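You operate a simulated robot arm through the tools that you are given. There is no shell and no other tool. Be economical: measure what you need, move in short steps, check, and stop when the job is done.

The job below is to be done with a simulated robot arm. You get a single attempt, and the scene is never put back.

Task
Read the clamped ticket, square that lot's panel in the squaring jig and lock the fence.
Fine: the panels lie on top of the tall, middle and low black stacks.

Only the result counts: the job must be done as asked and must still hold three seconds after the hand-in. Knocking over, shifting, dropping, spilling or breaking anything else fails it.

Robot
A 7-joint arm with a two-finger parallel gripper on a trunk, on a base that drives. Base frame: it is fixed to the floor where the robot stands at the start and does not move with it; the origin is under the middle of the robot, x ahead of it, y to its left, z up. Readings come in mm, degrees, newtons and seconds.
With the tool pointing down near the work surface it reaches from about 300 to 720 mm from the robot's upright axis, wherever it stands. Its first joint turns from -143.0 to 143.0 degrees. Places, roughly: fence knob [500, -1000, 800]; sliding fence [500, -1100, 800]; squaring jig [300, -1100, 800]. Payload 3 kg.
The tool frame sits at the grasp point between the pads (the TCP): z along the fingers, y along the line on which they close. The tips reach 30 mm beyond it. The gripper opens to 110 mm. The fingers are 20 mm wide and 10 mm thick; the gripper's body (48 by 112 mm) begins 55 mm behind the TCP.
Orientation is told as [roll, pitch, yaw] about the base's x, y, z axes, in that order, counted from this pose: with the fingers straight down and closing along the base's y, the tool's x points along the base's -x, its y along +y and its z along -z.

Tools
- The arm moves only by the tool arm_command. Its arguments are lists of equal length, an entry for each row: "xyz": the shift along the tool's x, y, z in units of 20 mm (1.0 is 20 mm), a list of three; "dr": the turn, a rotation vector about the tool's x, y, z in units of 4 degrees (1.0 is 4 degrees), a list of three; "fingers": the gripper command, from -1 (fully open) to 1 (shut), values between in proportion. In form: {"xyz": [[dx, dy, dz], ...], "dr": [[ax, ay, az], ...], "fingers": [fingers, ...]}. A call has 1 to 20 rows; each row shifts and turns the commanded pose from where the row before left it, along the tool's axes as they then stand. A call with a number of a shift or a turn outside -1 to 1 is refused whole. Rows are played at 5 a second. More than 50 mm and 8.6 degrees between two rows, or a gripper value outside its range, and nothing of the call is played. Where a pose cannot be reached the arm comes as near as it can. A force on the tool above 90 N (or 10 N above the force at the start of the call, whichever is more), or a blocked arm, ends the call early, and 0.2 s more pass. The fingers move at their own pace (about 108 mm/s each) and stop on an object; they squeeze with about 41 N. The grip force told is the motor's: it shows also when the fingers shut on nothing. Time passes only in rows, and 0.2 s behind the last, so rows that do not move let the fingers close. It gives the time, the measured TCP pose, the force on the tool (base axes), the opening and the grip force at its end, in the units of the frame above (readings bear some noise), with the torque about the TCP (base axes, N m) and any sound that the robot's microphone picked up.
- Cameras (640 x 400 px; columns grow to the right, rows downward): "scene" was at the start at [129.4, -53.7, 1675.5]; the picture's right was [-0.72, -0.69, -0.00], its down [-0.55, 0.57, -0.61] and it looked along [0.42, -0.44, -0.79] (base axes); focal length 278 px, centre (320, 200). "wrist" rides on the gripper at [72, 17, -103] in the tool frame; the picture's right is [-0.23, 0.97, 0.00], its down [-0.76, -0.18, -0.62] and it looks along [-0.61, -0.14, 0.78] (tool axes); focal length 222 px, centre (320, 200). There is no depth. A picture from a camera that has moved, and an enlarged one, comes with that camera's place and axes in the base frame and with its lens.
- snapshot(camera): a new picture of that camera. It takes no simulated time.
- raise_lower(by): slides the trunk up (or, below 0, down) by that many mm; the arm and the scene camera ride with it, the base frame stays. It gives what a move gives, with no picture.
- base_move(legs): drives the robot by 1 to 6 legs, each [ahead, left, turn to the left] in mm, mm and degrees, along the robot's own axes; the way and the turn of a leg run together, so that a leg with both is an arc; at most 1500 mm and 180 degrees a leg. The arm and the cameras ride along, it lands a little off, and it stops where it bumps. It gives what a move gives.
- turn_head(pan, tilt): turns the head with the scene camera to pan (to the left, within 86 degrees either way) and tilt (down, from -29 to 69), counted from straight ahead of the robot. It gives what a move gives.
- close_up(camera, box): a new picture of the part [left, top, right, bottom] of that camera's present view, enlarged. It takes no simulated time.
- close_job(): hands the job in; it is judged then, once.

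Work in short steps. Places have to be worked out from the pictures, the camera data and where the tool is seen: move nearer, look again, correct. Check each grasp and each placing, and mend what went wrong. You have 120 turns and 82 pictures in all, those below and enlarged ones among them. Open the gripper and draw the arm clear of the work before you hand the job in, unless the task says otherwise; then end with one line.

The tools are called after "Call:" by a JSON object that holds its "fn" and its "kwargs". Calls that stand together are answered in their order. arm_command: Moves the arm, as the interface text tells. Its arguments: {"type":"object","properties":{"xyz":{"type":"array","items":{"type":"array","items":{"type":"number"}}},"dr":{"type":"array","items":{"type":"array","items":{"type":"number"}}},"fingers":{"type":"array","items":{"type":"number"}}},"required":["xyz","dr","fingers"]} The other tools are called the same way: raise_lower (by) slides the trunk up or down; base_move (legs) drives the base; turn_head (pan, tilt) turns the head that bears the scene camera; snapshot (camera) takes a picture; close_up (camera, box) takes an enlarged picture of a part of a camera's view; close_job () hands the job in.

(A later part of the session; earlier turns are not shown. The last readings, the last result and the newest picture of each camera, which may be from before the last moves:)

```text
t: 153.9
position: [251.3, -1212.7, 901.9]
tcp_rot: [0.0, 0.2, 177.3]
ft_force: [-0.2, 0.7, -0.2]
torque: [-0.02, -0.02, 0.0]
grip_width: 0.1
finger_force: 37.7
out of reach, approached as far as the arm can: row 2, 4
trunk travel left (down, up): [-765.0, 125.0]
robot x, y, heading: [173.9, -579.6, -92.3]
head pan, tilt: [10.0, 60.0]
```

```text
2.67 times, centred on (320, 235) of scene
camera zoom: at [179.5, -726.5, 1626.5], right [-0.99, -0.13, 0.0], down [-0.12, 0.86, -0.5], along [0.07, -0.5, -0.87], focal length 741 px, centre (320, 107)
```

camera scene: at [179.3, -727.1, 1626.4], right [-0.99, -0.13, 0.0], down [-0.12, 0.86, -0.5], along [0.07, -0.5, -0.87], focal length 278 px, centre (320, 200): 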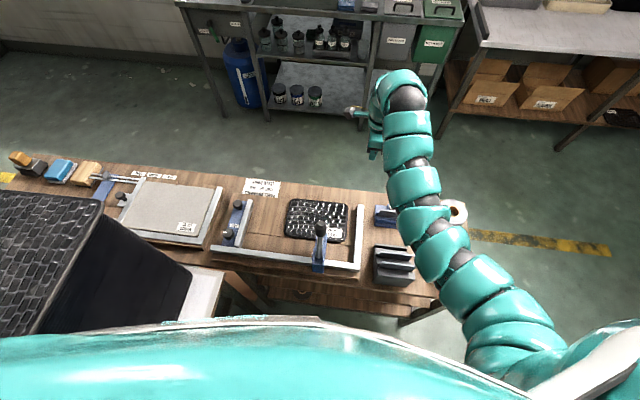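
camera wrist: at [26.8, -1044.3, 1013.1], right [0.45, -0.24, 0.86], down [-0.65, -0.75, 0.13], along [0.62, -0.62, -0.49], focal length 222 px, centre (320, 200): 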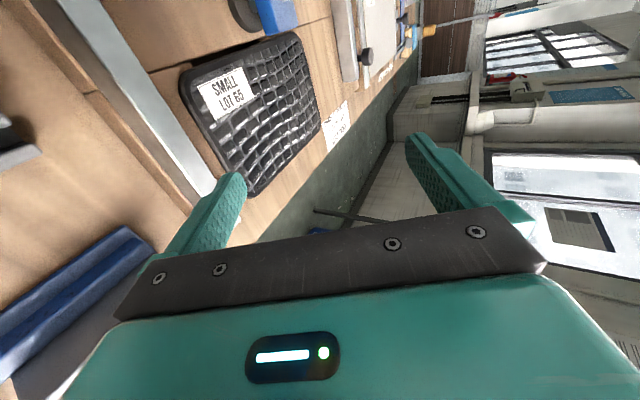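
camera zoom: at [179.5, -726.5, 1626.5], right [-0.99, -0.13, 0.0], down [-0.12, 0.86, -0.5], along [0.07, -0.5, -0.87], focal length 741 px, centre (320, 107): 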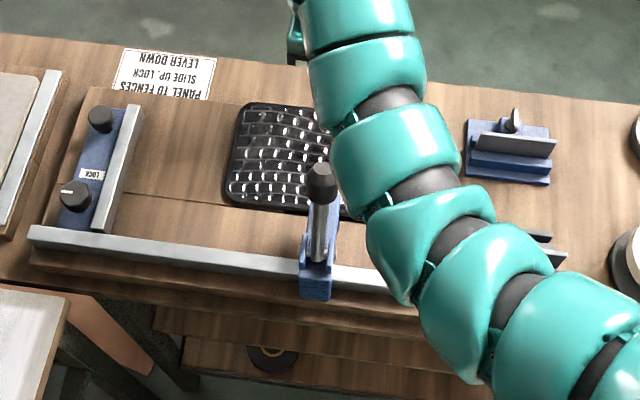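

Lower 69 mm to put the tips at z≈803 just behind the panel's far edge, and view from the wrist.

Call:
{"fn": "arm_command", "kwargs": {"xyz": [[0, 0, 0.85], [0, 0, 0.85], [0, 0, 0.85], [0, 0, 0.85], [0, 0, 0]], "dr": [[0, 0, 0], [0, 0, 0], [0, 0, 0], [0, 0, 0], [0, 0, 0]], "fingers": [1, 1, 1, 1, 1]}}

Call:
{"fn": "snapshot", "kwargs": {"camera": "wrist"}}

```text
t: 155.1
position: [252.2, -1211.2, 835.1]
tcp_rot: [0.0, 0.1, 177.3]
ft_force: [0.2, -0.1, -1.4]
torque: [0.05, -0.01, 0.0]
grip_width: 0.0
finger_force: 37.3
trunk travel left (down, up): [-765.0, 125.0]
robot x, y, heading: [173.7, -582.3, -91.9]
head pan, tilt: [10.0, 60.0]
```

```text
22 pictures are left
camera wrist: at [322.9, -1231.1, 938.4], right [-0.27, -0.96, 0.0], down [-0.75, 0.21, 0.62], along [-0.6, 0.17, -0.78], focal length 222 px, centre (320, 200)
```

wrist: 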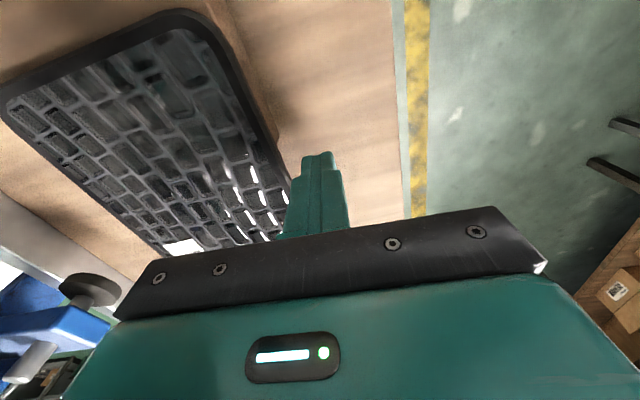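

Push +y 66 mm in 6 mm steps first.

Call:
{"fn": "arm_command", "kwargs": {"xyz": [[-0.02, -0.3, 0], [-0.02, -0.3, 0], [-0.02, -0.3, 0], [-0.02, -0.3, 0], [-0.02, -0.3, 0], [-0.02, -0.3, 0], [-0.02, -0.3, 0], [-0.02, -0.3, 0], [-0.02, -0.3, 0], [-0.02, -0.3, 0], [-0.02, -0.3, 0], [0, 0, 0]], "dr": [[0, 0, 0], [0, 0, 0], [0, 0, 0], [0, 0, 0], [0, 0, 0], [0, 0, 0], [0, 0, 0], [0, 0, 0], [0, 0, 0], [0, 0, 0], [0, 0, 0], [0, 0, 0]], "fingers": [1, 1, 1, 1, 1, 1, 1, 1, 1, 1, 1, 1]}}

Call:
{"fn": "snapshot", "kwargs": {"camera": "wrist"}}

```text
t: 157.7
position: [250.3, -1146.0, 834.8]
tcp_rot: [0.0, 0.0, 177.4]
ft_force: [-0.2, 0.2, -0.2]
torque: [-0.04, -0.01, 0.01]
grip_width: 0.0
finger_force: 37.2
trunk travel left (down, up): [-765.0, 125.0]
robot x, y, heading: [177.1, -581.2, -92.3]
head pan, tilt: [10.0, 60.0]
```

```text
21 pictures are left
camera wrist: at [321.4, -1165.4, 937.5], right [-0.27, -0.96, 0.0], down [-0.75, 0.21, 0.62], along [-0.6, 0.17, -0.78], focal length 222 px, centre (320, 200)
```

wrist: 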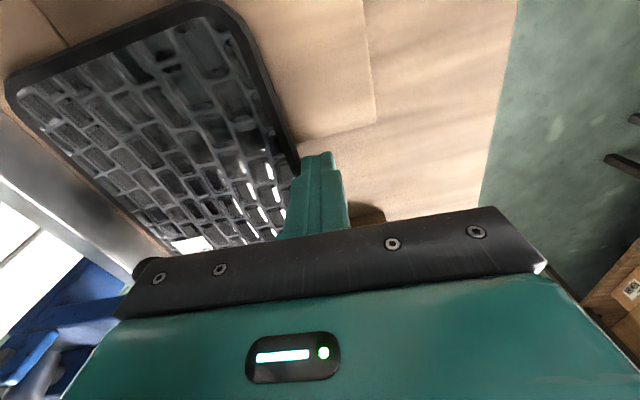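

Panel moves well. Continue 12 mm in small steps.

Call:
{"fn": "arm_command", "kwargs": {"xyz": [[-0.01, -0.12, 0], [-0.01, -0.12, 0], [-0.01, -0.12, 0], [-0.01, -0.12, 0], [-0.01, -0.12, 0], [0, 0, 0]], "dr": [[0, 0, 0], [0, 0, 0], [0, 0, 0], [0, 0, 0], [0, 0, 0], [0, 0, 0]], "fingers": [1, 1, 1, 1, 1, 1]}}

Call:
{"fn": "close_up", "kwargs": {"camera": "scene", "box": [200, 165, 440, 305]}}

```text
t: 159.1
position: [249.2, -1134.1, 835.0]
tcp_rot: [0.1, 0.1, 177.3]
ft_force: [-0.4, -0.1, -0.4]
torque: [0.02, -0.04, -0.01]
grip_width: 0.0
finger_force: 38.2
trunk travel left (down, up): [-765.0, 125.0]
robot x, y, heading: [172.3, -582.2, -92.2]
head pan, tilt: [10.0, 60.0]
```

```text
2.67 times, centred on (320, 235) of scene
camera zoom: at [179.5, -726.6, 1626.4], right [-0.99, -0.13, 0.0], down [-0.12, 0.86, -0.5], along [0.07, -0.5, -0.87], focal length 741 px, centre (320, 107)
```

zoom: 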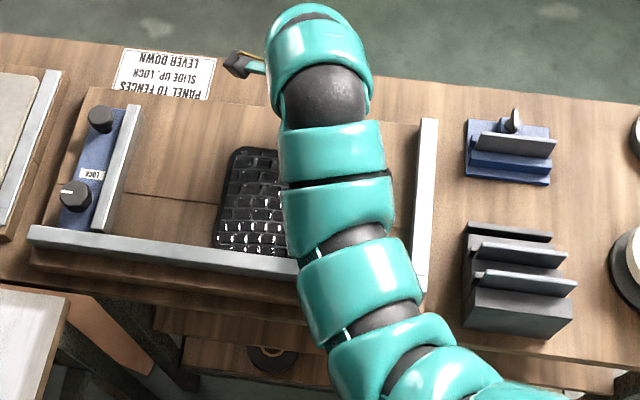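

Nearly at the fence. Continue in 1.6 mm steps.

Call:
{"fn": "arm_command", "kwargs": {"xyz": [[0, -0.08, 0], [0, -0.08, 0], [0, -0.08, 0], [0, -0.08, 0], [0, 0, 0]], "dr": [[0, 0, 0], [0, 0, 0], [0, 0, 0], [0, 0, 0], [0, 0, 0]], "fingers": [1, 1, 1, 1, 1]}}

```text
t: 160.3
position: [249.4, -1131.6, 834.1]
tcp_rot: [0.2, 0.0, 177.2]
ft_force: [4.3, -33.5, 1.4]
torque: [-0.74, -0.15, 0.2]
grip_width: 0.0
finger_force: 37.7
trunk travel left (down, up): [-765.0, 125.0]
robot x, y, heading: [177.4, -581.2, -92.1]
head pan, tilt: [10.0, 60.0]
```

Flush at the near fence (33 N reaction). Back off, rise, and go above the sliding fence's handle knob with the fingers half open.

Call:
{"fn": "arm_command", "kwargs": {"xyz": [[0, 0.7, 0], [0, 0.8, 0], [0, 0, -1], [0, 0, -1], [0, 0, -1], [0, 0, -1], [0, 0, -1], [0, 0, -1]], "dr": [[0, 0, 0], [0, 0, 0], [0, 0, 0], [0, 0, 0], [0, 0, 0], [0, 0, 0], [0, 0, 0], [0, 0, 0]], "fingers": [1, 1, 1, 1, 1, 1, 1, 1]}}

Call:
{"fn": "arm_command", "kwargs": {"xyz": [[0.96, -0.2, 0], [0.96, -0.2, 0], [0.96, -0.2, 0], [0.96, -0.2, 0], [0.96, -0.2, 0], [0.96, -0.2, 0], [0.96, -0.2, 0], [0.96, -0.2, 0], [0.96, -0.2, 0], [0.96, -0.2, 0], [0.96, -0.2, 0], [0.96, -0.2, 0], [0.96, -0.2, 0], [0, 0, 0]], "dr": [[0, 0, 0], [0, 0, 0], [0, 0, 0], [0, 0, 0], [0, 0, 0], [0, 0, 0], [0, 0, 0], [0, 0, 0], [0, 0, 0], [0, 0, 0], [0, 0, 0], [0, 0, 0], [0, 0, 0], [0, 0, 0]], "fingers": [0, 0, 0, 0, 0, 0, 0, 0, 0, -0.1, -0.1, -0.1, -0.1, -0.1]}}

Call:
{"fn": "snapshot", "kwargs": {"camera": "wrist"}}

Call:
{"fn": "snapshot", "kwargs": {"camera": "scene"}}

```text
t: 162.1
position: [247.9, -1156.5, 956.6]
tcp_rot: [-0.1, 0.1, 177.3]
ft_force: [-0.3, -0.4, -0.8]
torque: [-0.01, 0.02, 0.01]
grip_width: 0.0
finger_force: 37.7
trunk travel left (down, up): [-765.0, 125.0]
robot x, y, heading: [176.9, -579.6, -92.4]
head pan, tilt: [10.0, 60.0]
```

```text
t: 165.1
position: [500.9, -1119.2, 955.2]
tcp_rot: [-0.1, 0.1, 177.3]
ft_force: [0.1, -0.6, 0.4]
torque: [-0.04, -0.03, 0.01]
grip_width: 60.4
finger_force: 0.1
trunk travel left (down, up): [-765.0, 125.0]
robot x, y, heading: [174.8, -580.1, -92.3]
head pan, tilt: [10.0, 60.0]
```

```text
19 pictures are left
camera wrist: at [571.8, -1137.8, 1059.2], right [-0.27, -0.96, 0.0], down [-0.75, 0.21, 0.62], along [-0.6, 0.17, -0.78], focal length 222 px, centre (320, 200)
```

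wrist: 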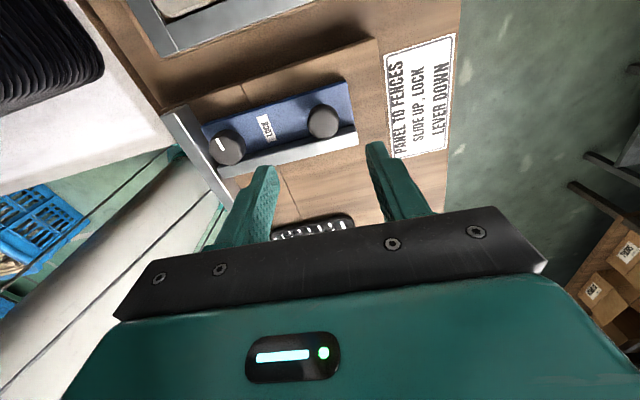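

```text
18 pictures are left
camera scene: at [179.0, -726.8, 1626.4], right [-0.99, -0.13, 0.0], down [-0.12, 0.86, -0.5], along [0.07, -0.5, -0.87], focal length 278 px, centre (320, 200)
```

scene: 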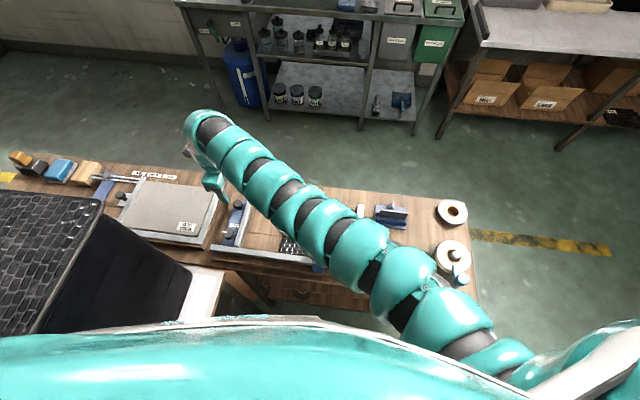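

The handle knob is right under the TCP (501,-1120, top ≈850). Lower with open fingers until the tips are around z≈836.

Call:
{"fn": "arm_command", "kwargs": {"xyz": [[0, 0, 0.9], [0, 0, 0.9], [0, 0, 0.9], [0, 0, 0.9], [0, 0, 0.45], [0, 0, 0.45], [0, 0, 0]], "dr": [[0, 0, 0], [0, 0, 0], [0, 0, 0], [0, 0, 0], [0, 0, 0], [0, 0, 0], [0, 0, 0]], "fingers": [-0.1, -0.1, -0.1, -0.1, -0.1, -0.1, -0.1]}}

Call:
{"fn": "snapshot", "kwargs": {"camera": "wrist"}}

```text
t: 166.7
position: [493.9, -1117.0, 868.4]
tcp_rot: [0.0, 0.1, 177.3]
ft_force: [0.1, -0.1, -0.3]
torque: [0.0, 0.01, 0.02]
grip_width: 60.6
finger_force: 0.0
out of reach, approached as far as the arm can: row 5
trunk travel left (down, up): [-765.0, 125.0]
robot x, y, heading: [177.2, -579.5, -92.4]
head pan, tilt: [10.0, 60.0]
```

```text
17 pictures are left
camera wrist: at [565.0, -1136.5, 971.2], right [-0.27, -0.96, 0.0], down [-0.75, 0.21, 0.62], along [-0.6, 0.17, -0.78], focal length 222 px, centre (320, 200)
```

wrist: 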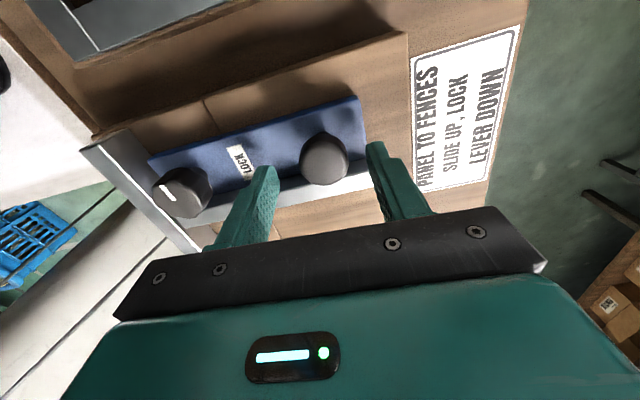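

Need ~9 mm more in +x; nudge.

Call:
{"fn": "arm_command", "kwargs": {"xyz": [[0.25, 0.05, 0], [0.25, 0.05, 0], [0, 0, 0.3], [0, 0, 0]], "dr": [[0, 0, 0], [0, 0, 0], [0, 0, 0], [0, 0, 0]], "fingers": [-0.1, -0.1, -0.1, -0.1]}}

```text
t: 167.7
position: [495.4, -1115.4, 863.1]
tcp_rot: [0.0, 0.1, 177.3]
ft_force: [-0.4, 0.4, -0.6]
torque: [0.04, 0.02, 0.0]
grip_width: 60.7
finger_force: 0.1
out of reach, approached as far as the arm can: row 1, 2
trunk travel left (down, up): [-765.0, 125.0]
robot x, y, heading: [176.5, -579.9, -92.4]
head pan, tilt: [10.0, 60.0]
```

At the arm's limit, but the pads still span the knob's widest line. Adjust y by -4 mm and close on the knob.

Call:
{"fn": "arm_command", "kwargs": {"xyz": [[0, 0.22, 0.1], [0, 0, 0.1], [0, 0, 0], [0, 0, 0], [0, 0, 0], [0, 0, 0]], "dr": [[0, 0, 0], [0, 0, 0], [0, 0, 0], [0, 0, 0], [0, 0, 0], [0, 0, 0]], "fingers": [-0.1, -0.1, 0.2, 0.5, 1, 1]}}

Call:
{"fn": "snapshot", "kwargs": {"camera": "wrist"}}

```text
t: 169.1
position: [492.2, -1121.1, 862.2]
tcp_rot: [0.2, 0.2, 177.1]
ft_force: [-1.2, -32.6, 5.3]
torque: [-0.61, 0.5, -0.5]
grip_width: 29.0
finger_force: 44.8
out of reach, approached as far as the arm can: row 1
trunk travel left (down, up): [-765.0, 125.0]
robot x, y, heading: [177.0, -583.3, -92.2]
head pan, tilt: [10.0, 60.0]
```

```text
16 pictures are left
camera wrist: at [563.6, -1140.4, 964.6], right [-0.28, -0.96, 0.0], down [-0.75, 0.22, 0.62], along [-0.6, 0.17, -0.78], focal length 222 px, centre (320, 200)
```

wrist: 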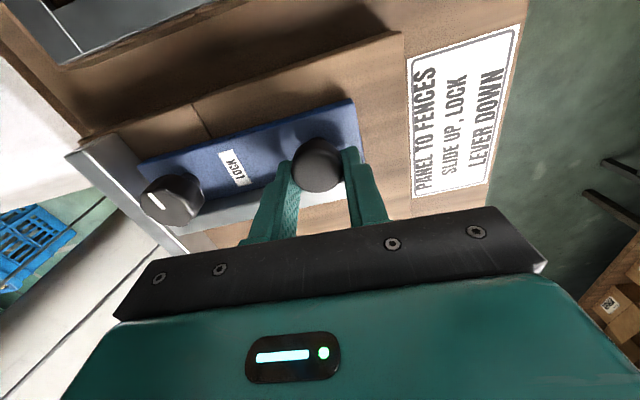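

Knob gripped (29 mm). Relieve the sideways load and slide the fence 100 mm in -x.

Call:
{"fn": "arm_command", "kwargs": {"xyz": [[0, 0.1, 0], [-0.5, 0.025, 0], [-0.5, 0.025, 0], [-0.5, 0.025, 0], [-0.5, 0.025, 0], [-0.5, 0.025, 0], [-0.5, 0.025, 0], [-0.5, 0.025, 0], [-0.5, 0.025, 0], [-0.5, 0.025, 0], [-0.5, 0.025, 0], [0, 0, 0]], "dr": [[0, 0, 0], [0, 0, 0], [0, 0, 0], [0, 0, 0], [0, 0, 0], [0, 0, 0], [0, 0, 0], [0, 0, 0], [0, 0, 0], [0, 0, 0], [0, 0, 0], [0, 0, 0]], "fingers": [1, 1, 1, 1, 1, 1, 1, 1, 1, 1, 1, 1]}}

Call:
{"fn": "snapshot", "kwargs": {"camera": "wrist"}}

```text
t: 171.7
position: [393.8, -1121.1, 860.1]
tcp_rot: [0.1, 0.0, 177.1]
ft_force: [0.9, -40.1, 21.6]
torque: [-0.83, -0.92, -0.31]
grip_width: 29.1
finger_force: 45.2
trunk travel left (down, up): [-765.0, 125.0]
robot x, y, heading: [176.9, -576.7, -92.4]
head pan, tilt: [10.0, 60.0]
```

```text
15 pictures are left
camera wrist: at [464.9, -1140.4, 963.4], right [-0.27, -0.96, 0.0], down [-0.75, 0.22, 0.62], along [-0.6, 0.17, -0.78], focal length 222 px, centre (320, 200)
```

wrist: 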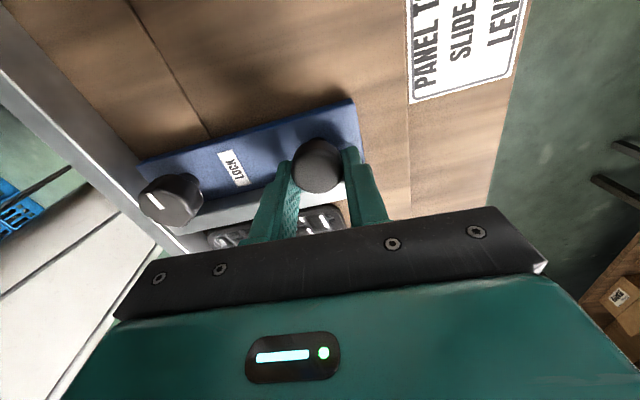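

The fence slides smoothly. Relieve y/z loads and continue 44 mm.

Call:
{"fn": "arm_command", "kwargs": {"xyz": [[0, 0.15, -0.1], [-0.4, 0.02, 0], [-0.4, 0.02, 0], [-0.4, 0.02, 0], [-0.4, 0.02, 0], [-0.3, 0.015, 0], [-0.3, 0.015, 0], [0, 0, 0]], "dr": [[0, 0, 0], [0, 0, 0], [0, 0, 0], [0, 0, 0], [0, 0, 0], [0, 0, 0], [0, 0, 0], [0, 0, 0]], "fingers": [1, 1, 1, 1, 1, 1, 1, 1]}}

```text
t: 173.5
position: [350.9, -1121.3, 860.4]
tcp_rot: [-0.3, 0.0, 177.5]
ft_force: [1.3, -6.5, -19.1]
torque: [-0.12, -0.94, -0.04]
grip_width: 29.0
finger_force: 44.9
trunk travel left (down, up): [-765.0, 125.0]
robot x, y, heading: [177.6, -579.3, -92.0]
head pan, tilt: [10.0, 60.0]
```

Call:
{"fn": "arm_command", "kwargs": {"xyz": [[-0.12, 0.005, 0.05], [-0.12, 0.005, 0], [-0.12, 0.005, 0], [-0.12, 0.005, 0], [0, 0, 0]], "dr": [[0, 0, 0], [0, 0, 0], [0, 0, 0], [0, 0, 0], [0, 0, 0]], "fingers": [1, 1, 1, 1, 1]}}

Call:
{"fn": "snapshot", "kwargs": {"camera": "scene"}}

```text
t: 174.7
position: [344.4, -1121.3, 861.1]
tcp_rot: [-0.1, 0.1, 177.5]
ft_force: [24.2, 8.3, -9.1]
torque: [0.03, 0.02, 0.4]
grip_width: 28.8
finger_force: 44.8
trunk travel left (down, up): [-765.0, 125.0]
robot x, y, heading: [175.5, -582.0, -92.1]
head pan, tilt: [10.0, 60.0]
```

```text
14 pictures are left
camera scene: at [182.8, -725.8, 1626.7], right [-0.99, -0.14, 0.0], down [-0.12, 0.86, -0.5], along [0.07, -0.5, -0.87], focal length 278 px, centre (320, 200)
```

scene: 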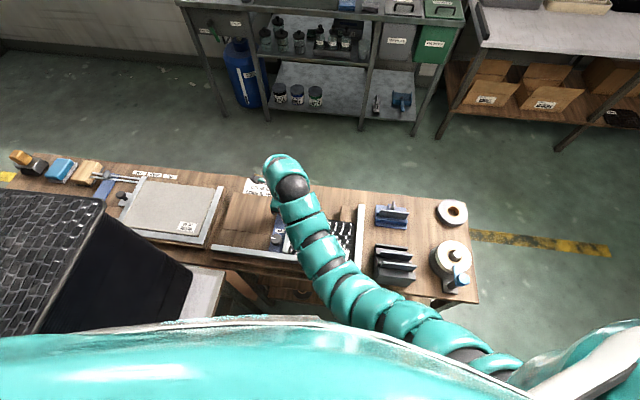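

Contact with 24 N: the panel is pinned between the sliding and the short fence. Zoom to verify flushness.

Call:
{"fn": "close_up", "kwargs": {"camera": "scene", "box": [255, 190, 395, 290]}}

Call:
{"fn": "arm_command", "kwargs": {"xyz": [[-0.08, 0, 0], [0, 0, 0]], "dr": [[0, 0, 0], [0, 0, 0]], "fingers": [1, 1]}}

```text
4.00 times, centred on (325, 240) of scene
camera zoom: at [182.8, -725.8, 1626.7], right [-0.99, -0.14, 0.0], down [-0.12, 0.86, -0.5], along [0.07, -0.5, -0.87], focal length 1111 px, centre (300, 40)
```

zoom: 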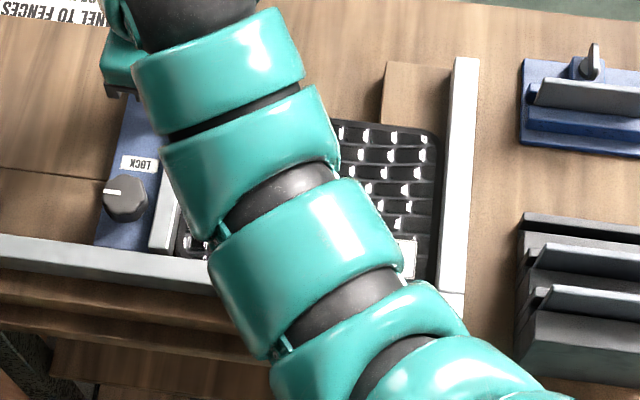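

```text
t: 175.3
position: [344.6, -1120.1, 862.6]
tcp_rot: [0.1, 0.2, 177.7]
ft_force: [35.4, 2.7, -1.5]
torque: [-0.11, -0.58, 0.63]
grip_width: 28.5
finger_force: 45.3
trunk travel left (down, up): [-765.0, 125.0]
robot x, y, heading: [174.4, -580.4, -92.4]
head pan, tilt: [10.0, 60.0]
```

Pinned at 35 N and flush. Release the knob, rise, and turn the wrist half a turn so there's room for a clockwise twist of the lock knob.

Call:
{"fn": "arm_command", "kwargs": {"xyz": [[0.1, 0, 0], [0, 0, 0], [0, 0, 0], [0, 0, -0.8], [0, 0, -0.8], [0, 0, -0.8], [0, 0, -0.8], [0, 0, -0.8]], "dr": [[0, 0, 0], [0, 0, 0], [0, 0, 0], [0, 0, 0], [0, 0, 0], [0, 0, 0], [0, 0, 0], [0, 0, 0]], "fingers": [1, 0.2, 0, 0, 0, 0, 0, 0]}}

Call:
{"fn": "arm_command", "kwargs": {"xyz": [[0, 0, 0], [0, 0, 0], [0, 0, 0], [0, 0, 0], [0, 0, 0], [0, 0, 0], [0, 0, 0], [0, 0, 0], [0, 0, 0], [0, 0, 0], [0, 0, 0], [0, 0, 0], [0, 0, 0], [0, 0, 0], [0, 0, 0], [0, 0, 0], [0, 0, 0], [0, 0, 0], [0, 0, 0], [0, 0, 0]], "dr": [[0, 0, -1], [0, 0, -1], [0, 0, -1], [0, 0, -1], [0, 0, -1], [0, 0, -1], [0, 0, -1], [0, 0, -1], [0, 0, -1], [0, 0, -1], [0, 0, -1], [0, 0, -1], [0, 0, -1], [0, 0, -1], [0, 0, -1], [0, 0, -1], [0, 0, -1], [0, 0, -1], [0, 0, -1], [0, 0, -1]], "fingers": [0, 0, 0, 0, 0, 0, 0, 0, 0, 0, 0, 0, 0, 0, 0, 0, 0, 0, 0, 0]}}

Call:
{"fn": "arm_command", "kwargs": {"xyz": [[0, 0, 0], [0, 0, 0], [0, 0, 0], [0, 0, 0], [0, 0, 0], [0, 0, 0], [0, 0, 0], [0, 0, 0], [0, 0, 0], [0, 0, 0], [0, 0, 0], [0, 0, 0], [0, 0, 0], [0, 0, 0], [0, 0, 0], [0, 0, 0], [0, 0, 0], [0, 0, 0], [0, 0, 0], [0, 0, 0]], "dr": [[0, 0, -1], [0, 0, -1], [0, 0, -1], [0, 0, -1], [0, 0, -1], [0, 0, -1], [0, 0, -1], [0, 0, -1], [0, 0, -1], [0, 0, -1], [0, 0, -1], [0, 0, -1], [0, 0, -1], [0, 0, -1], [0, 0, -1], [0, 0, -1], [0, 0, -1], [0, 0, -1], [0, 0, -1], [0, 0, -1]], "fingers": [0, 0, 0, 0, 0, 0, 0, 0, 0, 0, 0, 0, 0, 0, 0, 0, 0, 0, 0, 0]}}

Call:
{"fn": "arm_command", "kwargs": {"xyz": [[0, 0, 0], [0, 0, 0], [0, 0, 0], [0, 0, 0], [0, 0, 0]], "dr": [[0, 0, -1], [0, 0, -1], [0, 0, -1], [0, 0, -1], [0, 0, 0]], "fingers": [0, 0, 0, 0, 0]}}

Call:
{"fn": "snapshot", "kwargs": {"camera": "wrist"}}

```text
t: 177.1
position: [340.8, -1121.8, 942.5]
tcp_rot: [0.0, 0.0, 177.4]
ft_force: [1.1, 0.2, 0.5]
torque: [0.02, 0.01, -0.01]
grip_width: 54.8
finger_force: 0.0
trunk travel left (down, up): [-765.0, 125.0]
robot x, y, heading: [177.1, -581.3, -91.9]
head pan, tilt: [10.0, 60.0]
```

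```text
t: 181.3
position: [341.8, -1120.6, 941.5]
tcp_rot: [0.0, 0.0, -102.6]
ft_force: [-0.4, 0.0, 0.2]
torque: [-0.01, 0.01, -0.01]
grip_width: 55.0
finger_force: 0.1
trunk travel left (down, up): [-765.0, 125.0]
robot x, y, heading: [175.0, -582.1, -92.2]
head pan, tilt: [10.0, 60.0]
```

```text
t: 185.5
position: [341.7, -1121.4, 942.5]
tcp_rot: [0.1, -0.1, -22.6]
ft_force: [-0.4, -0.1, 0.3]
torque: [0.03, -0.02, 0.03]
grip_width: 55.1
finger_force: 0.1
trunk travel left (down, up): [-765.0, 125.0]
robot x, y, heading: [175.0, -585.4, -91.9]
head pan, tilt: [10.0, 60.0]
```

```text
t: 186.7
position: [341.6, -1119.9, 941.4]
tcp_rot: [0.0, -0.1, -6.5]
ft_force: [-0.4, -0.7, 0.1]
torque: [0.0, 0.06, -0.03]
grip_width: 54.9
finger_force: 0.1
trunk travel left (down, up): [-765.0, 125.0]
robot x, y, heading: [176.5, -576.8, -92.0]
head pan, tilt: [10.0, 60.0]
```

```text
12 pictures are left
camera wrist: at [271.0, -1094.6, 1044.6], right [0.34, 0.94, 0.0], down [0.73, -0.26, 0.62], along [0.59, -0.21, -0.78], focal length 222 px, centre (320, 200)
```

wrist: 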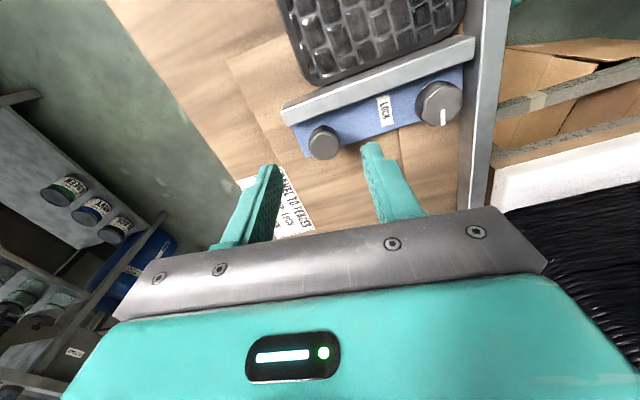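

Lock knob now at about (354,-1020). Move over it and lower.

Call:
{"fn": "arm_command", "kwargs": {"xyz": [[-0.02, 0.84, 0], [-0.02, 0.84, 0], [-0.02, 0.84, 0], [-0.01, 0.84, 0], [-0.01, 0.84, 0], [0, 0.84, 0], [0, 0, 0.9], [0, 0, 0.9], [0, 0, 0.9], [0, 0, 0.5], [0, 0, 0.5], [0, 0, 0]], "dr": [[0, 0, 0], [0, 0, 0], [0, 0, 0], [0, 0, 0], [0, 0, 0], [0, 0, 0], [0, 0, 0], [0, 0, 0], [0, 0, 0], [0, 0, 0], [0, 0, 0], [0, 0, 0]], "fingers": [0, 0, 0, 0, 0, 0, 0, 0, 0, 0, 0, 0]}}

Call:
{"fn": "snapshot", "kwargs": {"camera": "wrist"}}

```text
t: 189.3
position: [354.4, -1020.6, 868.0]
tcp_rot: [-0.1, -0.2, -6.6]
ft_force: [0.3, 0.2, 3.5]
torque: [0.07, -0.03, -0.06]
grip_width: 55.0
finger_force: 0.0
trunk travel left (down, up): [-765.0, 125.0]
robot x, y, heading: [176.1, -582.9, -92.3]
head pan, tilt: [10.0, 60.0]
```

```text
11 pictures are left
camera wrist: at [284.0, -994.8, 970.6], right [0.34, 0.94, 0.0], down [0.73, -0.26, 0.63], along [0.59, -0.21, -0.78], focal length 222 px, centre (320, 200)
```

wrist: 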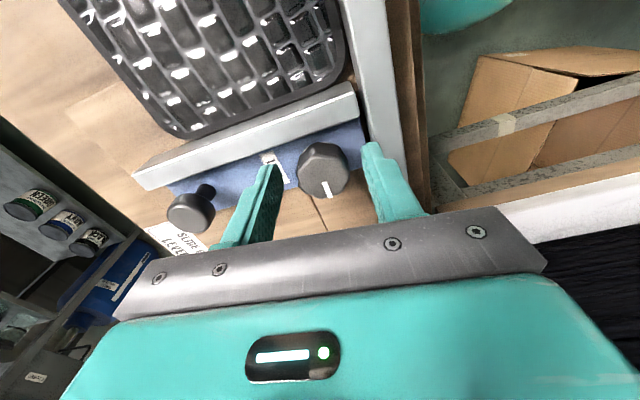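

A tip grazes the near fence's top (z≈838). Raise 2.5 mm and close on the lock knob.

Call:
{"fn": "arm_command", "kwargs": {"xyz": [[0, 0, -0.13], [0, 0, 0], [0, 0, 0], [0, 0, 0], [0, 0, 0]], "dr": [[0, 0, 0], [0, 0, 0], [0, 0, 0], [0, 0, 0], [0, 0, 0]], "fingers": [0, 0.3, 0.6, 1, 1]}}

```text
t: 190.5
position: [354.6, -1019.9, 870.3]
tcp_rot: [0.1, 0.1, -6.7]
ft_force: [-0.5, 9.8, -6.9]
torque: [0.36, 0.15, -0.07]
grip_width: 32.9
finger_force: 45.3
trunk travel left (down, up): [-765.0, 125.0]
robot x, y, heading: [173.3, -581.9, -92.0]
head pan, tilt: [10.0, 60.0]
```

Gripped (33 mm). Turn clockwise 24° and watch the torque.

Call:
{"fn": "arm_command", "kwargs": {"xyz": [[0, 0, 0], [0, 0, 0], [0, 0, 0], [0, 0, 0], [0, 0, 0], [0, 0, 0], [0, 0, 0]], "dr": [[0, 0, 1], [0, 0, 1], [0, 0, 1], [0, 0, 1], [0, 0, 1], [0, 0, 1], [0, 0, 0]], "fingers": [1, 1, 1, 1, 1, 1, 1]}}

Call:
{"fn": "close_up", "kwargs": {"camera": "wrist", "box": [240, 80, 420, 230]}}

```text
t: 192.1
position: [354.0, -1018.6, 869.5]
tcp_rot: [0.0, 0.1, -30.5]
ft_force: [1.5, 22.1, -14.9]
torque: [0.35, -0.42, 0.02]
grip_width: 33.1
finger_force: 45.0
trunk travel left (down, up): [-765.0, 125.0]
robot x, y, heading: [177.9, -580.0, -92.0]
head pan, tilt: [10.0, 60.0]
```

```text
2.67 times, centred on (330, 155) of wrist
camera zoom: at [300.8, -966.6, 972.8], right [0.69, 0.72, 0.0], down [0.56, -0.54, 0.62], along [0.45, -0.43, -0.78], focal length 592 px, centre (293, 320)
```

zoom: 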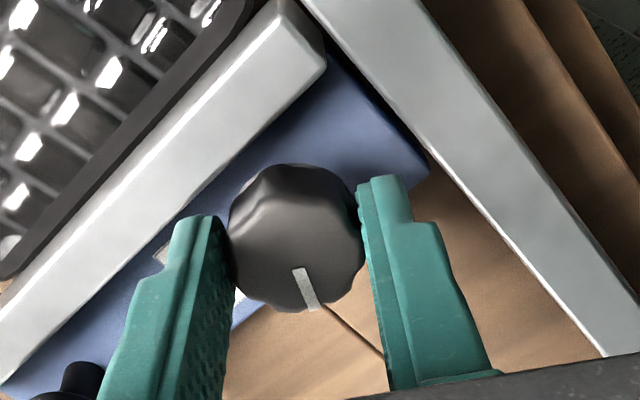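

The knob follows (pointer turning from +x towards -y, i.e. LOCK). Continue 40° more.

Call:
{"fn": "arm_command", "kwargs": {"xyz": [[0, 0, 0], [0, 0, 0], [0, 0, 0], [0, 0, 0], [0, 0, 0], [0, 0, 0], [0, 0, 0], [0, 0, 0], [0, 0, 0], [0, 0, 0], [0, 0, 0]], "dr": [[0, 0, 1], [0, 0, 1], [0, 0, 1], [0, 0, 1], [0, 0, 1], [0, 0, 1], [0, 0, 1], [0, 0, 1], [0, 0, 1], [0, 0, 1], [0, 0, 0]], "fingers": [1, 1, 1, 1, 1, 1, 1, 1, 1, 1, 1]}}

```text
t: 194.5
position: [355.7, -1019.7, 871.4]
tcp_rot: [0.0, -0.1, -70.7]
ft_force: [8.0, 28.3, -16.6]
torque: [0.89, -0.23, 0.04]
grip_width: 33.0
finger_force: 45.1
trunk travel left (down, up): [-765.0, 125.0]
robot x, y, heading: [176.3, -579.1, -92.4]
head pan, tilt: [10.0, 60.0]
```

Call:
{"fn": "arm_command", "kwargs": {"xyz": [[0, 0, 0], [0, 0, 0], [0, 0, 0], [0, 0, 0], [0, 0, 0], [0, 0, 0], [0, 0, 0], [0, 0, 0]], "dr": [[0, 0, 1], [0, 0, 1], [0, 0, 1], [0, 0, 1], [0, 0, 1], [0, 0, 1], [0, 0, 0.5], [0, 0, 0]], "fingers": [1, 1, 1, 1, 1, 1, 1, 1]}}

Call:
{"fn": "close_up", "kwargs": {"camera": "wrist", "box": [240, 80, 420, 230]}}

```text
t: 196.3
position: [356.1, -1019.2, 871.4]
tcp_rot: [0.1, -0.1, -96.7]
ft_force: [14.5, 21.0, -6.4]
torque: [0.22, -0.38, -0.02]
grip_width: 32.9
finger_force: 44.7
trunk travel left (down, up): [-765.0, 125.0]
robot x, y, heading: [175.7, -581.5, -92.1]
head pan, tilt: [10.0, 60.0]
```

```text
2.67 times, centred on (330, 155) of wrist
camera zoom: at [380.8, -948.4, 974.2], right [0.94, -0.34, 0.0], down [-0.27, -0.73, 0.62], along [-0.21, -0.59, -0.78], focal length 592 px, centre (293, 320)
```

zoom: 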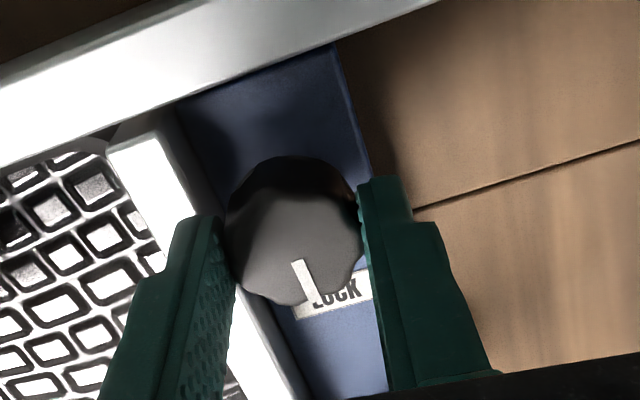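

The pointer now points at LOCK (-y). Feel for an end stop with 4° more.

Call:
{"fn": "arm_command", "kwargs": {"xyz": [[0, 0, 0], [0, 0, 0]], "dr": [[0, 0, 1], [0, 0, 0]], "fingers": [1, 1]}}

```text
t: 196.9
position: [355.5, -1019.6, 871.9]
tcp_rot: [0.1, -0.1, -100.7]
ft_force: [14.4, 17.9, 0.7]
torque: [0.23, -0.39, 0.35]
grip_width: 33.0
finger_force: 45.1
trunk travel left (down, up): [-765.0, 125.0]
robot x, y, heading: [173.8, -580.6, -92.2]
head pan, tilt: [10.0, 60.0]
```

A stop torque appears: the lock is at its end. Release, rise, and move the arm aside to see the clamp lever.

Call:
{"fn": "arm_command", "kwargs": {"xyz": [[0, 0, 0], [0, 0, 0], [0, 0, -0.8], [0, 0, -1], [0, 0, -1], [0, 0, -1], [0, 0, -1], [0, 0, -1], [0, 0, -1]], "dr": [[0, 0, -0.5], [0, 0, 0], [0, 0, 0], [0, 0, 0], [0, 0, 0], [0, 0, 0], [0, 0, 0], [0, 0, 0], [0, 0, 0]], "fingers": [1, 0, 0, 0, 0, 0, 0, 0, 0]}}

Call:
{"fn": "arm_command", "kwargs": {"xyz": [[-0.98, 0.17, 0], [-0.98, 0.17, 0], [-0.98, 0.17, 0], [-0.98, 0.17, 0], [-0.98, 0.17, 0], [-0.98, 0.17, 0], [-0.98, 0.17, 0], [-0.98, 0.17, 0], [-0.17, -0.98, 0], [-0.17, -0.98, 0], [-0.17, -0.98, 0], [-0.17, -0.98, 0], [-0.17, -0.98, 0], [-0.17, -0.98, 0], [-0.17, -0.98, 0], [-0.17, -0.98, 0], [-0.17, -0.98, 0], [-0.17, -0.98, 0], [-0.17, -0.98, 0], [-0.17, -0.98, 0]], "dr": [[0, 0, 0], [0, 0, 0], [0, 0, 0], [0, 0, 0], [0, 0, 0], [0, 0, 0], [0, 0, 0], [0, 0, 0], [0, 0, 0], [0, 0, 0], [0, 0, 0], [0, 0, 0], [0, 0, 0], [0, 0, 0], [0, 0, 0], [0, 0, 0], [0, 0, 0], [0, 0, 0], [0, 0, 0], [0, 0, 0]], "fingers": [0, 0, 0, 0, 0, 0, 0, 0, 0, 0, 0, 0, 0, 0, 0, 0, 0, 0, 0, 0]}}

Call:
{"fn": "close_up", "kwargs": {"camera": "scene", "box": [230, 180, 390, 290]}}

```text
t: 198.9
position: [353.4, -1019.7, 952.7]
tcp_rot: [0.2, -0.3, -98.7]
ft_force: [0.2, -0.7, -0.5]
torque: [-0.01, 0.0, -0.02]
grip_width: 55.1
finger_force: 0.1
out of reach, approached as far as the arm can: row 7, 8, 9
trunk travel left (down, up): [-765.0, 125.0]
robot x, y, heading: [178.6, -580.6, -92.2]
head pan, tilt: [10.0, 60.0]
```

```text
t: 203.1
position: [117.8, -1183.2, 952.7]
tcp_rot: [0.1, 0.0, -98.6]
ft_force: [0.3, 0.2, 0.7]
torque: [-0.03, -0.01, 0.01]
grip_width: 55.0
finger_force: 0.0
trunk travel left (down, up): [-765.0, 125.0]
robot x, y, heading: [174.1, -581.6, -92.4]
head pan, tilt: [10.0, 60.0]
```

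```text
3.64 times, centred on (310, 235) of scene
camera zoom: at [179.1, -726.7, 1626.4], right [-0.99, -0.13, 0.0], down [-0.12, 0.86, -0.5], along [0.07, -0.5, -0.87], focal length 1010 px, centre (356, 73)
```

zoom: 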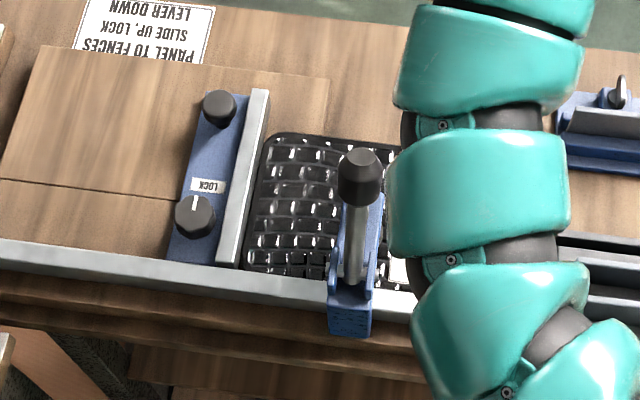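

Fence, panel and lock look right. Now the "lever down": the clamp lever stands up leaning slightly to -y. Raise the trunk, back up a bit, close the fingers and take a look with the wrist camera.

Call:
{"fn": "raise_lower", "kwargs": {"by": 60}}

Call:
{"fn": "base_move", "kwargs": {"legs": [[-80, 0, 0]]}}

Call:
{"fn": "arm_command", "kwargs": {"xyz": [[0, 0, 0], [0, 0, 0], [0, 0, 0]], "dr": [[0, 0, 0], [0, 0, 0], [0, 0, 0]], "fingers": [1, 1, 1]}}

Call:
{"fn": "snapshot", "kwargs": {"camera": "wrist"}}

```text
t: 204.1
position: [118.1, -1182.6, 1012.9]
tcp_rot: [0.1, 0.0, -98.7]
ft_force: [-0.9, -0.2, -0.4]
torque: [0.03, 0.02, 0.0]
grip_width: 54.9
finger_force: 0.1
trunk travel left (down, up): [-825.0, 65.0]
robot x, y, heading: [174.0, -583.8, -92.4]
head pan, tilt: [10.0, 60.0]
```

```text
t: 205.2
position: [120.9, -1103.8, 1013.7]
tcp_rot: [0.2, -0.1, -98.8]
ft_force: [0.0, 0.7, -0.2]
torque: [-0.04, -0.01, 0.04]
grip_width: 54.9
finger_force: 0.0
trunk travel left (down, up): [-825.0, 65.0]
robot x, y, heading: [179.8, -498.9, -92.3]
head pan, tilt: [10.0, 60.0]
```

```text
t: 206.0
position: [121.3, -1103.9, 1013.1]
tcp_rot: [0.1, -0.1, -98.7]
ft_force: [-0.5, 0.3, -0.3]
torque: [-0.02, 0.01, 0.0]
grip_width: 0.0
finger_force: 37.5
trunk travel left (down, up): [-825.0, 65.0]
robot x, y, heading: [178.3, -501.1, -92.3]
head pan, tilt: [10.0, 60.0]
```

```text
7 pictures are left
camera wrist: at [148.4, -1034.8, 1115.7], right [0.93, -0.37, 0.0], down [-0.29, -0.73, 0.62], along [-0.23, -0.58, -0.78], focal length 222 px, centre (320, 200)
```

wrist: 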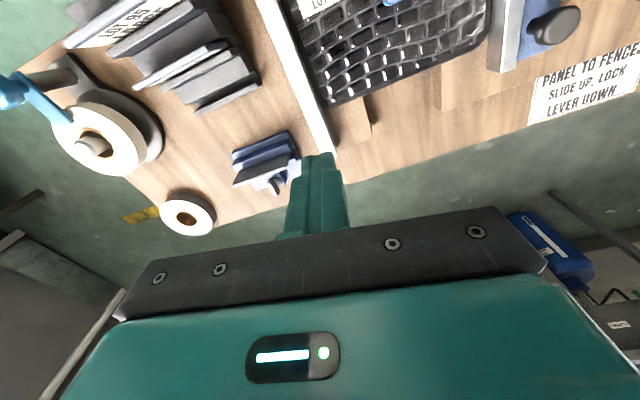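

Panel sits snug between both fences. Move to just -y of the lever knob (x≈218) and lower the tips to about z≈965.

Call:
{"fn": "arm_command", "kwargs": {"xyz": [[0.15, 0.96, 0], [0.15, 0.96, 0], [0.15, 0.96, 0], [0.15, 0.96, 0], [0.15, 0.96, 0], [0, 0, 0.9], [0, 0, 0]], "dr": [[0, 0, 0], [0, 0, 0], [0, 0, 0], [0, 0, 0], [0, 0, 0], [0, 0, 0], [0, 0, 0]], "fingers": [1, 1, 1, 1, 1, 1, 1]}}

Call:
{"fn": "snapshot", "kwargs": {"camera": "scene"}}

```text
t: 207.6
position: [218.7, -1103.8, 995.5]
tcp_rot: [0.1, 0.0, -98.7]
ft_force: [0.1, -0.2, 0.3]
torque: [-0.01, -0.03, -0.02]
grip_width: 0.1
finger_force: 37.6
trunk travel left (down, up): [-825.0, 65.0]
robot x, y, heading: [181.3, -501.3, -92.4]
head pan, tilt: [10.0, 60.0]
```

```text
6 pictures are left
camera scene: at [182.7, -648.4, 1686.4], right [-0.99, -0.14, 0.0], down [-0.12, 0.86, -0.5], along [0.07, -0.5, -0.87], focal length 278 px, centre (320, 200)
```

scene: 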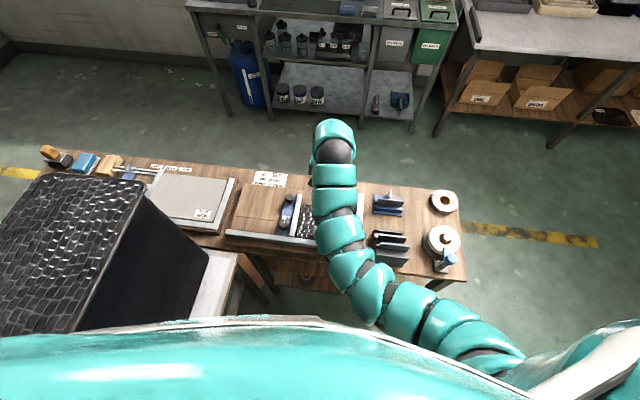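

Approach the lever knob in +y, and push softly.

Call:
{"fn": "arm_command", "kwargs": {"xyz": [[0.6, -0.09, 0], [0.6, -0.09, 0], [0.6, -0.09, 0], [0.25, -0.04, 0], [0.25, -0.04, 0], [0.25, -0.04, 0], [0.25, -0.04, 0], [0, 0, 0]], "dr": [[0, 0, 0], [0, 0, 0], [0, 0, 0], [0, 0, 0], [0, 0, 0], [0, 0, 0], [0, 0, 0], [0, 0, 0]], "fingers": [1, 1, 1, 1, 1, 1, 1, 1]}}

```text
t: 209.4
position: [218.2, -1047.9, 993.9]
tcp_rot: [0.1, 0.1, -98.7]
ft_force: [0.0, 0.7, -0.7]
torque: [0.0, 0.0, 0.03]
grip_width: 0.0
finger_force: 37.7
trunk travel left (down, up): [-825.0, 65.0]
robot x, y, heading: [181.9, -505.0, -92.1]
head pan, tilt: [10.0, 60.0]
```

Call:
{"fn": "arm_command", "kwargs": {"xyz": [[0.2, -0.03, 0], [0.2, -0.03, 0], [0.2, -0.03, 0], [0.2, -0.03, 0], [0.2, -0.03, 0], [0, 0, 0]], "dr": [[0, 0, 0], [0, 0, 0], [0, 0, 0], [0, 0, 0], [0, 0, 0], [0, 0, 0]], "fingers": [1, 1, 1, 1, 1, 1]}}

Call:
{"fn": "close_up", "kwargs": {"camera": "wrist", "box": [160, 0, 480, 210]}}

```text
t: 210.8
position: [218.0, -1027.9, 995.6]
tcp_rot: [0.0, 0.0, -98.7]
ft_force: [0.1, -0.6, -0.6]
torque: [0.04, 0.0, -0.01]
grip_width: 0.4
finger_force: 38.1
trunk travel left (down, up): [-825.0, 65.0]
robot x, y, heading: [174.6, -498.0, -92.1]
head pan, tilt: [10.0, 60.0]
```

```text
1.90 times, centred on (320, 105) of wrist
camera zoom: at [245.8, -958.0, 1097.9], right [0.93, -0.37, 0.0], down [-0.29, -0.73, 0.62], along [-0.23, -0.58, -0.78], focal length 423 px, centre (320, 381)
```

zoom: 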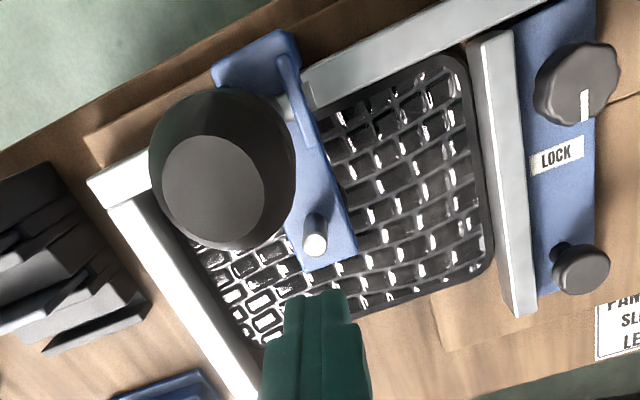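

Lock pointer is on LOCK, and all is snug. The lever knob is actually at about (209,-975): lever vertical. Push on gently towards +y to test its direction.

Call:
{"fn": "arm_command", "kwargs": {"xyz": [[0.2, -0.43, 0], [0.2, -0.03, 0], [0.2, -0.03, 0], [0.2, -0.03, 0], [0.2, -0.03, 0], [0.2, -0.03, 0], [0.15, -0.02, 0], [0.15, -0.02, 0], [0, 0, 0]], "dr": [[0, 0, 0], [0, 0, 0], [0, 0, 0], [0, 0, 0], [0, 0, 0], [0, 0, 0], [0, 0, 0], [0, 0, 0], [0, 0, 0]], "fingers": [1, 1, 1, 1, 1, 1, 1, 1, 1]}}

```text
t: 212.8
position: [210.1, -998.3, 996.8]
tcp_rot: [0.2, -0.1, -98.7]
ft_force: [-0.3, -10.0, 4.5]
torque: [0.07, 0.02, -0.07]
grip_width: 0.1
finger_force: 37.3
trunk travel left (down, up): [-825.0, 65.0]
robot x, y, heading: [180.2, -502.8, -92.1]
head pan, tilt: [10.0, 60.0]
```

Call:
{"fn": "arm_command", "kwargs": {"xyz": [[0.15, -0.02, 0], [0.15, -0.02, 0], [0, 0, 0]], "dr": [[0, 0, 0], [0, 0, 0], [0, 0, 0]], "fingers": [1, 1, 1]}}

Call:
{"fn": "close_up", "kwargs": {"camera": "wrist", "box": [160, 0, 480, 210]}}

```text
t: 213.6
position: [209.6, -995.6, 996.1]
tcp_rot: [0.2, -0.2, -98.8]
ft_force: [0.6, -53.9, 26.2]
torque: [0.39, -0.19, -0.33]
grip_width: 0.0
finger_force: 38.0
trunk travel left (down, up): [-825.0, 65.0]
robot x, y, heading: [179.0, -501.2, -92.2]
head pan, tilt: [10.0, 60.0]
```

```text
1.90 times, centred on (320, 105) of wrist
camera zoom: at [237.2, -926.1, 1097.0], right [0.93, -0.37, 0.0], down [-0.29, -0.72, 0.63], along [-0.23, -0.58, -0.78], focal length 423 px, centre (320, 381)
```

zoom: 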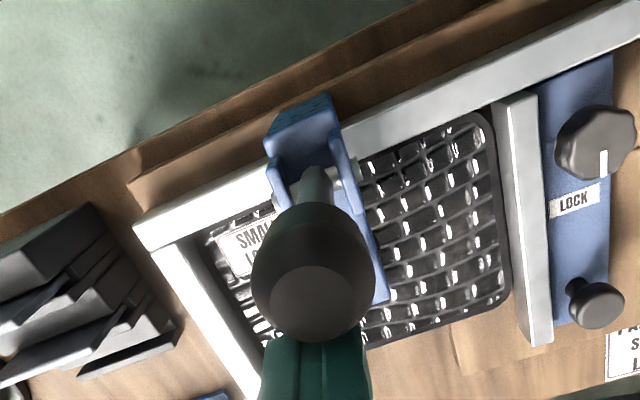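

Hard stop in +y, so the lever must swing towards -y and down. Back off, raise above the knob and back the base so I can reach its +y side.

Call:
{"fn": "arm_command", "kwargs": {"xyz": [[-0.7, 0.1, 0], [0, 0, 0]], "dr": [[0, 0, 0], [0, 0, 0]], "fingers": [1, 1]}}

Call:
{"fn": "raise_lower", "kwargs": {"by": 62}}

Call:
{"fn": "base_move", "kwargs": {"legs": [[-100, 0, 0]]}}

```text
t: 214.2
position: [210.9, -1002.7, 992.6]
tcp_rot: [0.2, 0.4, -98.5]
ft_force: [0.2, -1.0, 0.5]
torque: [0.02, 0.03, 0.0]
grip_width: 0.1
finger_force: 36.9
trunk travel left (down, up): [-825.0, 65.0]
robot x, y, heading: [179.2, -502.7, -92.1]
head pan, tilt: [10.0, 60.0]
```

```text
t: 215.2
position: [210.5, -1003.5, 1055.6]
tcp_rot: [0.0, 0.1, -98.6]
ft_force: [1.2, -0.2, -0.5]
torque: [0.01, 0.03, 0.0]
grip_width: 0.0
finger_force: 37.7
trunk travel left (down, up): [-887.0, 3.0]
robot x, y, heading: [179.3, -500.8, -92.6]
head pan, tilt: [10.0, 60.0]
```

```text
t: 216.3
position: [214.4, -902.6, 1056.5]
tcp_rot: [0.1, -0.1, -98.6]
ft_force: [-0.4, 0.2, 0.2]
torque: [-0.03, 0.01, 0.01]
grip_width: 0.0
finger_force: 37.7
trunk travel left (down, up): [-887.0, 3.0]
robot x, y, heading: [179.7, -404.9, -92.1]
head pan, tilt: [10.0, 60.0]
```

Lower to tip z≈968 at y≈-903, then approach the knob from +y.

Call:
{"fn": "arm_command", "kwargs": {"xyz": [[0, 0, 0.97], [0, 0, 0.97], [0, 0, 0.97], [-0.5, 0, 0], [-0.5, 0, 0], [-0.25, 0.04, 0], [-0.25, 0.04, 0], [-0.25, 0.04, 0], [-0.25, 0.04, 0], [0, 0, 0]], "dr": [[0, 0, 0], [0, 0, 0], [0, 0, 0], [0, 0, 0], [0, 0, 0], [0, 0, 0], [0, 0, 0], [0, 0, 0], [0, 0, 0], [0, 0, 0]], "fingers": [1, 1, 1, 1, 1, 1, 1, 1, 1, 1]}}

```text
t: 218.5
position: [212.6, -942.9, 999.5]
tcp_rot: [0.1, 0.0, -98.6]
ft_force: [0.5, 0.5, -0.9]
torque: [-0.01, -0.01, 0.03]
grip_width: 0.0
finger_force: 38.3
trunk travel left (down, up): [-887.0, 3.0]
robot x, y, heading: [184.5, -406.3, -92.3]
head pan, tilt: [10.0, 60.0]
```

Call:
{"fn": "arm_command", "kwargs": {"xyz": [[-0.25, 0.04, 0], [-0.25, 0.04, 0], [-0.25, 0.04, 0.02], [-0.25, 0.04, 0.02], [-0.25, 0.04, 0.03], [-0.25, 0.04, 0.03], [0, 0, 0]], "dr": [[0, 0, 0], [0, 0, 0], [0, 0, 0], [0, 0, 0], [0, 0, 0], [0, 0, 0], [0, 0, 0]], "fingers": [1, 1, 1, 1, 1, 1, 1]}}

```text
t: 220.1
position: [209.7, -972.6, 997.0]
tcp_rot: [0.2, 0.0, -98.7]
ft_force: [1.0, -0.2, 0.8]
torque: [0.0, 0.0, 0.0]
grip_width: 0.0
finger_force: 37.1
trunk travel left (down, up): [-887.0, 3.0]
robot x, y, heading: [180.9, -405.6, -92.2]
head pan, tilt: [10.0, 60.0]
```

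Call:
{"fn": "close_up", "kwargs": {"camera": "wrist", "box": [160, 0, 480, 210]}}

```text
1.90 times, centred on (320, 105) of wrist
camera zoom: at [238.6, -903.4, 1099.6], right [0.93, -0.37, 0.0], down [-0.29, -0.73, 0.62], along [-0.23, -0.58, -0.78], focal length 423 px, centre (320, 381)
```

zoom: 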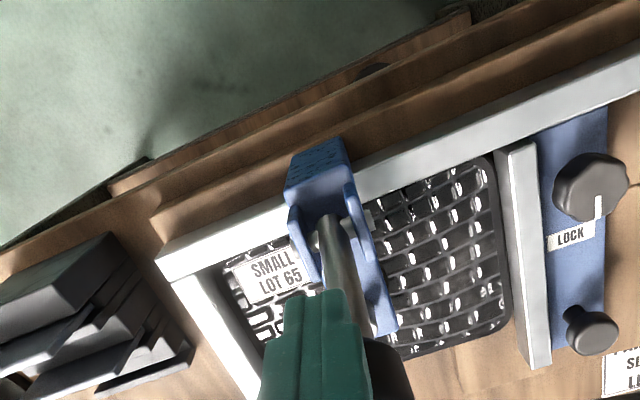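

The lever is swinging -y freely. Follow its arc over and down.

Call:
{"fn": "arm_command", "kwargs": {"xyz": [[-0.5, 0.08, 0.12], [-0.5, 0.08, 0.12], [-0.5, 0.08, 0.12], [-0.44, 0.07, 0.13], [-0.44, 0.07, 0.13], [-0.44, 0.07, 0.13], [-0.44, 0.07, 0.13], [-0.3, 0.05, 0.31], [-0.3, 0.05, 0.31], [-0.3, 0.05, 0.31], [-0.3, 0.05, 0.31], [0, 0, 0]], "dr": [[0, 0, 0], [0, 0, 0], [0, 0, 0], [0, 0, 0], [0, 0, 0], [0, 0, 0], [0, 0, 0], [0, 0, 0], [0, 0, 0], [0, 0, 0], [0, 0, 0], [0, 0, 0]], "fingers": [1, 1, 1, 1, 1, 1, 1, 1, 1, 1, 1, 1]}}

```text
t: 222.7
position: [214.4, -1061.0, 961.3]
tcp_rot: [0.4, -0.6, -98.6]
ft_force: [-5.6, 31.3, 48.7]
torque: [0.58, 0.07, 0.06]
grip_width: 0.0
finger_force: 37.6
trunk travel left (down, up): [-887.0, 3.0]
robot x, y, heading: [184.3, -403.5, -92.1]
head pan, tilt: [10.0, 60.0]
```

Resistance of ~58 N now; look whether the pad has come down.

Call:
{"fn": "snapshot", "kwargs": {"camera": "wrist"}}

```text
2 pictures are left
camera wrist: at [240.8, -988.8, 1063.0], right [0.93, -0.37, 0.01], down [-0.29, -0.72, 0.63], along [-0.23, -0.59, -0.78], focal length 222 px, centre (320, 200)
```

wrist: 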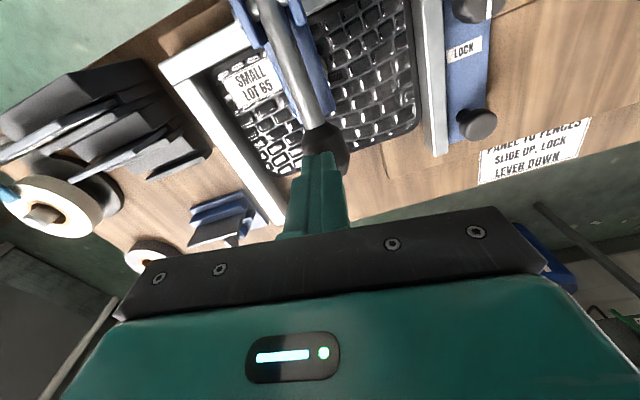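

The lever is about 65–70° over. Press a little further down along the arc to see if it's at its end.

Call:
{"fn": "arm_command", "kwargs": {"xyz": [[-0.02, 0, 0.12], [-0.02, 0, 0.12], [0, 0, 0]], "dr": [[0, 0, 0], [0, 0, 0], [0, 0, 0]], "fingers": [1, 1, 1]}}

```text
t: 223.6
position: [213.7, -1062.7, 960.6]
tcp_rot: [0.7, -1.0, -98.5]
ft_force: [-8.9, 32.3, 58.4]
torque: [0.64, 0.06, 0.04]
grip_width: 0.4
finger_force: 37.6
trunk travel left (down, up): [-887.0, 3.0]
robot x, y, heading: [183.5, -401.5, -92.1]
head pan, tilt: [10.0, 60.0]
stopped in row 3: the force on the tool passed its limit at 91 N (the readings are from after the stop); the commanded pose is now the measured one
```

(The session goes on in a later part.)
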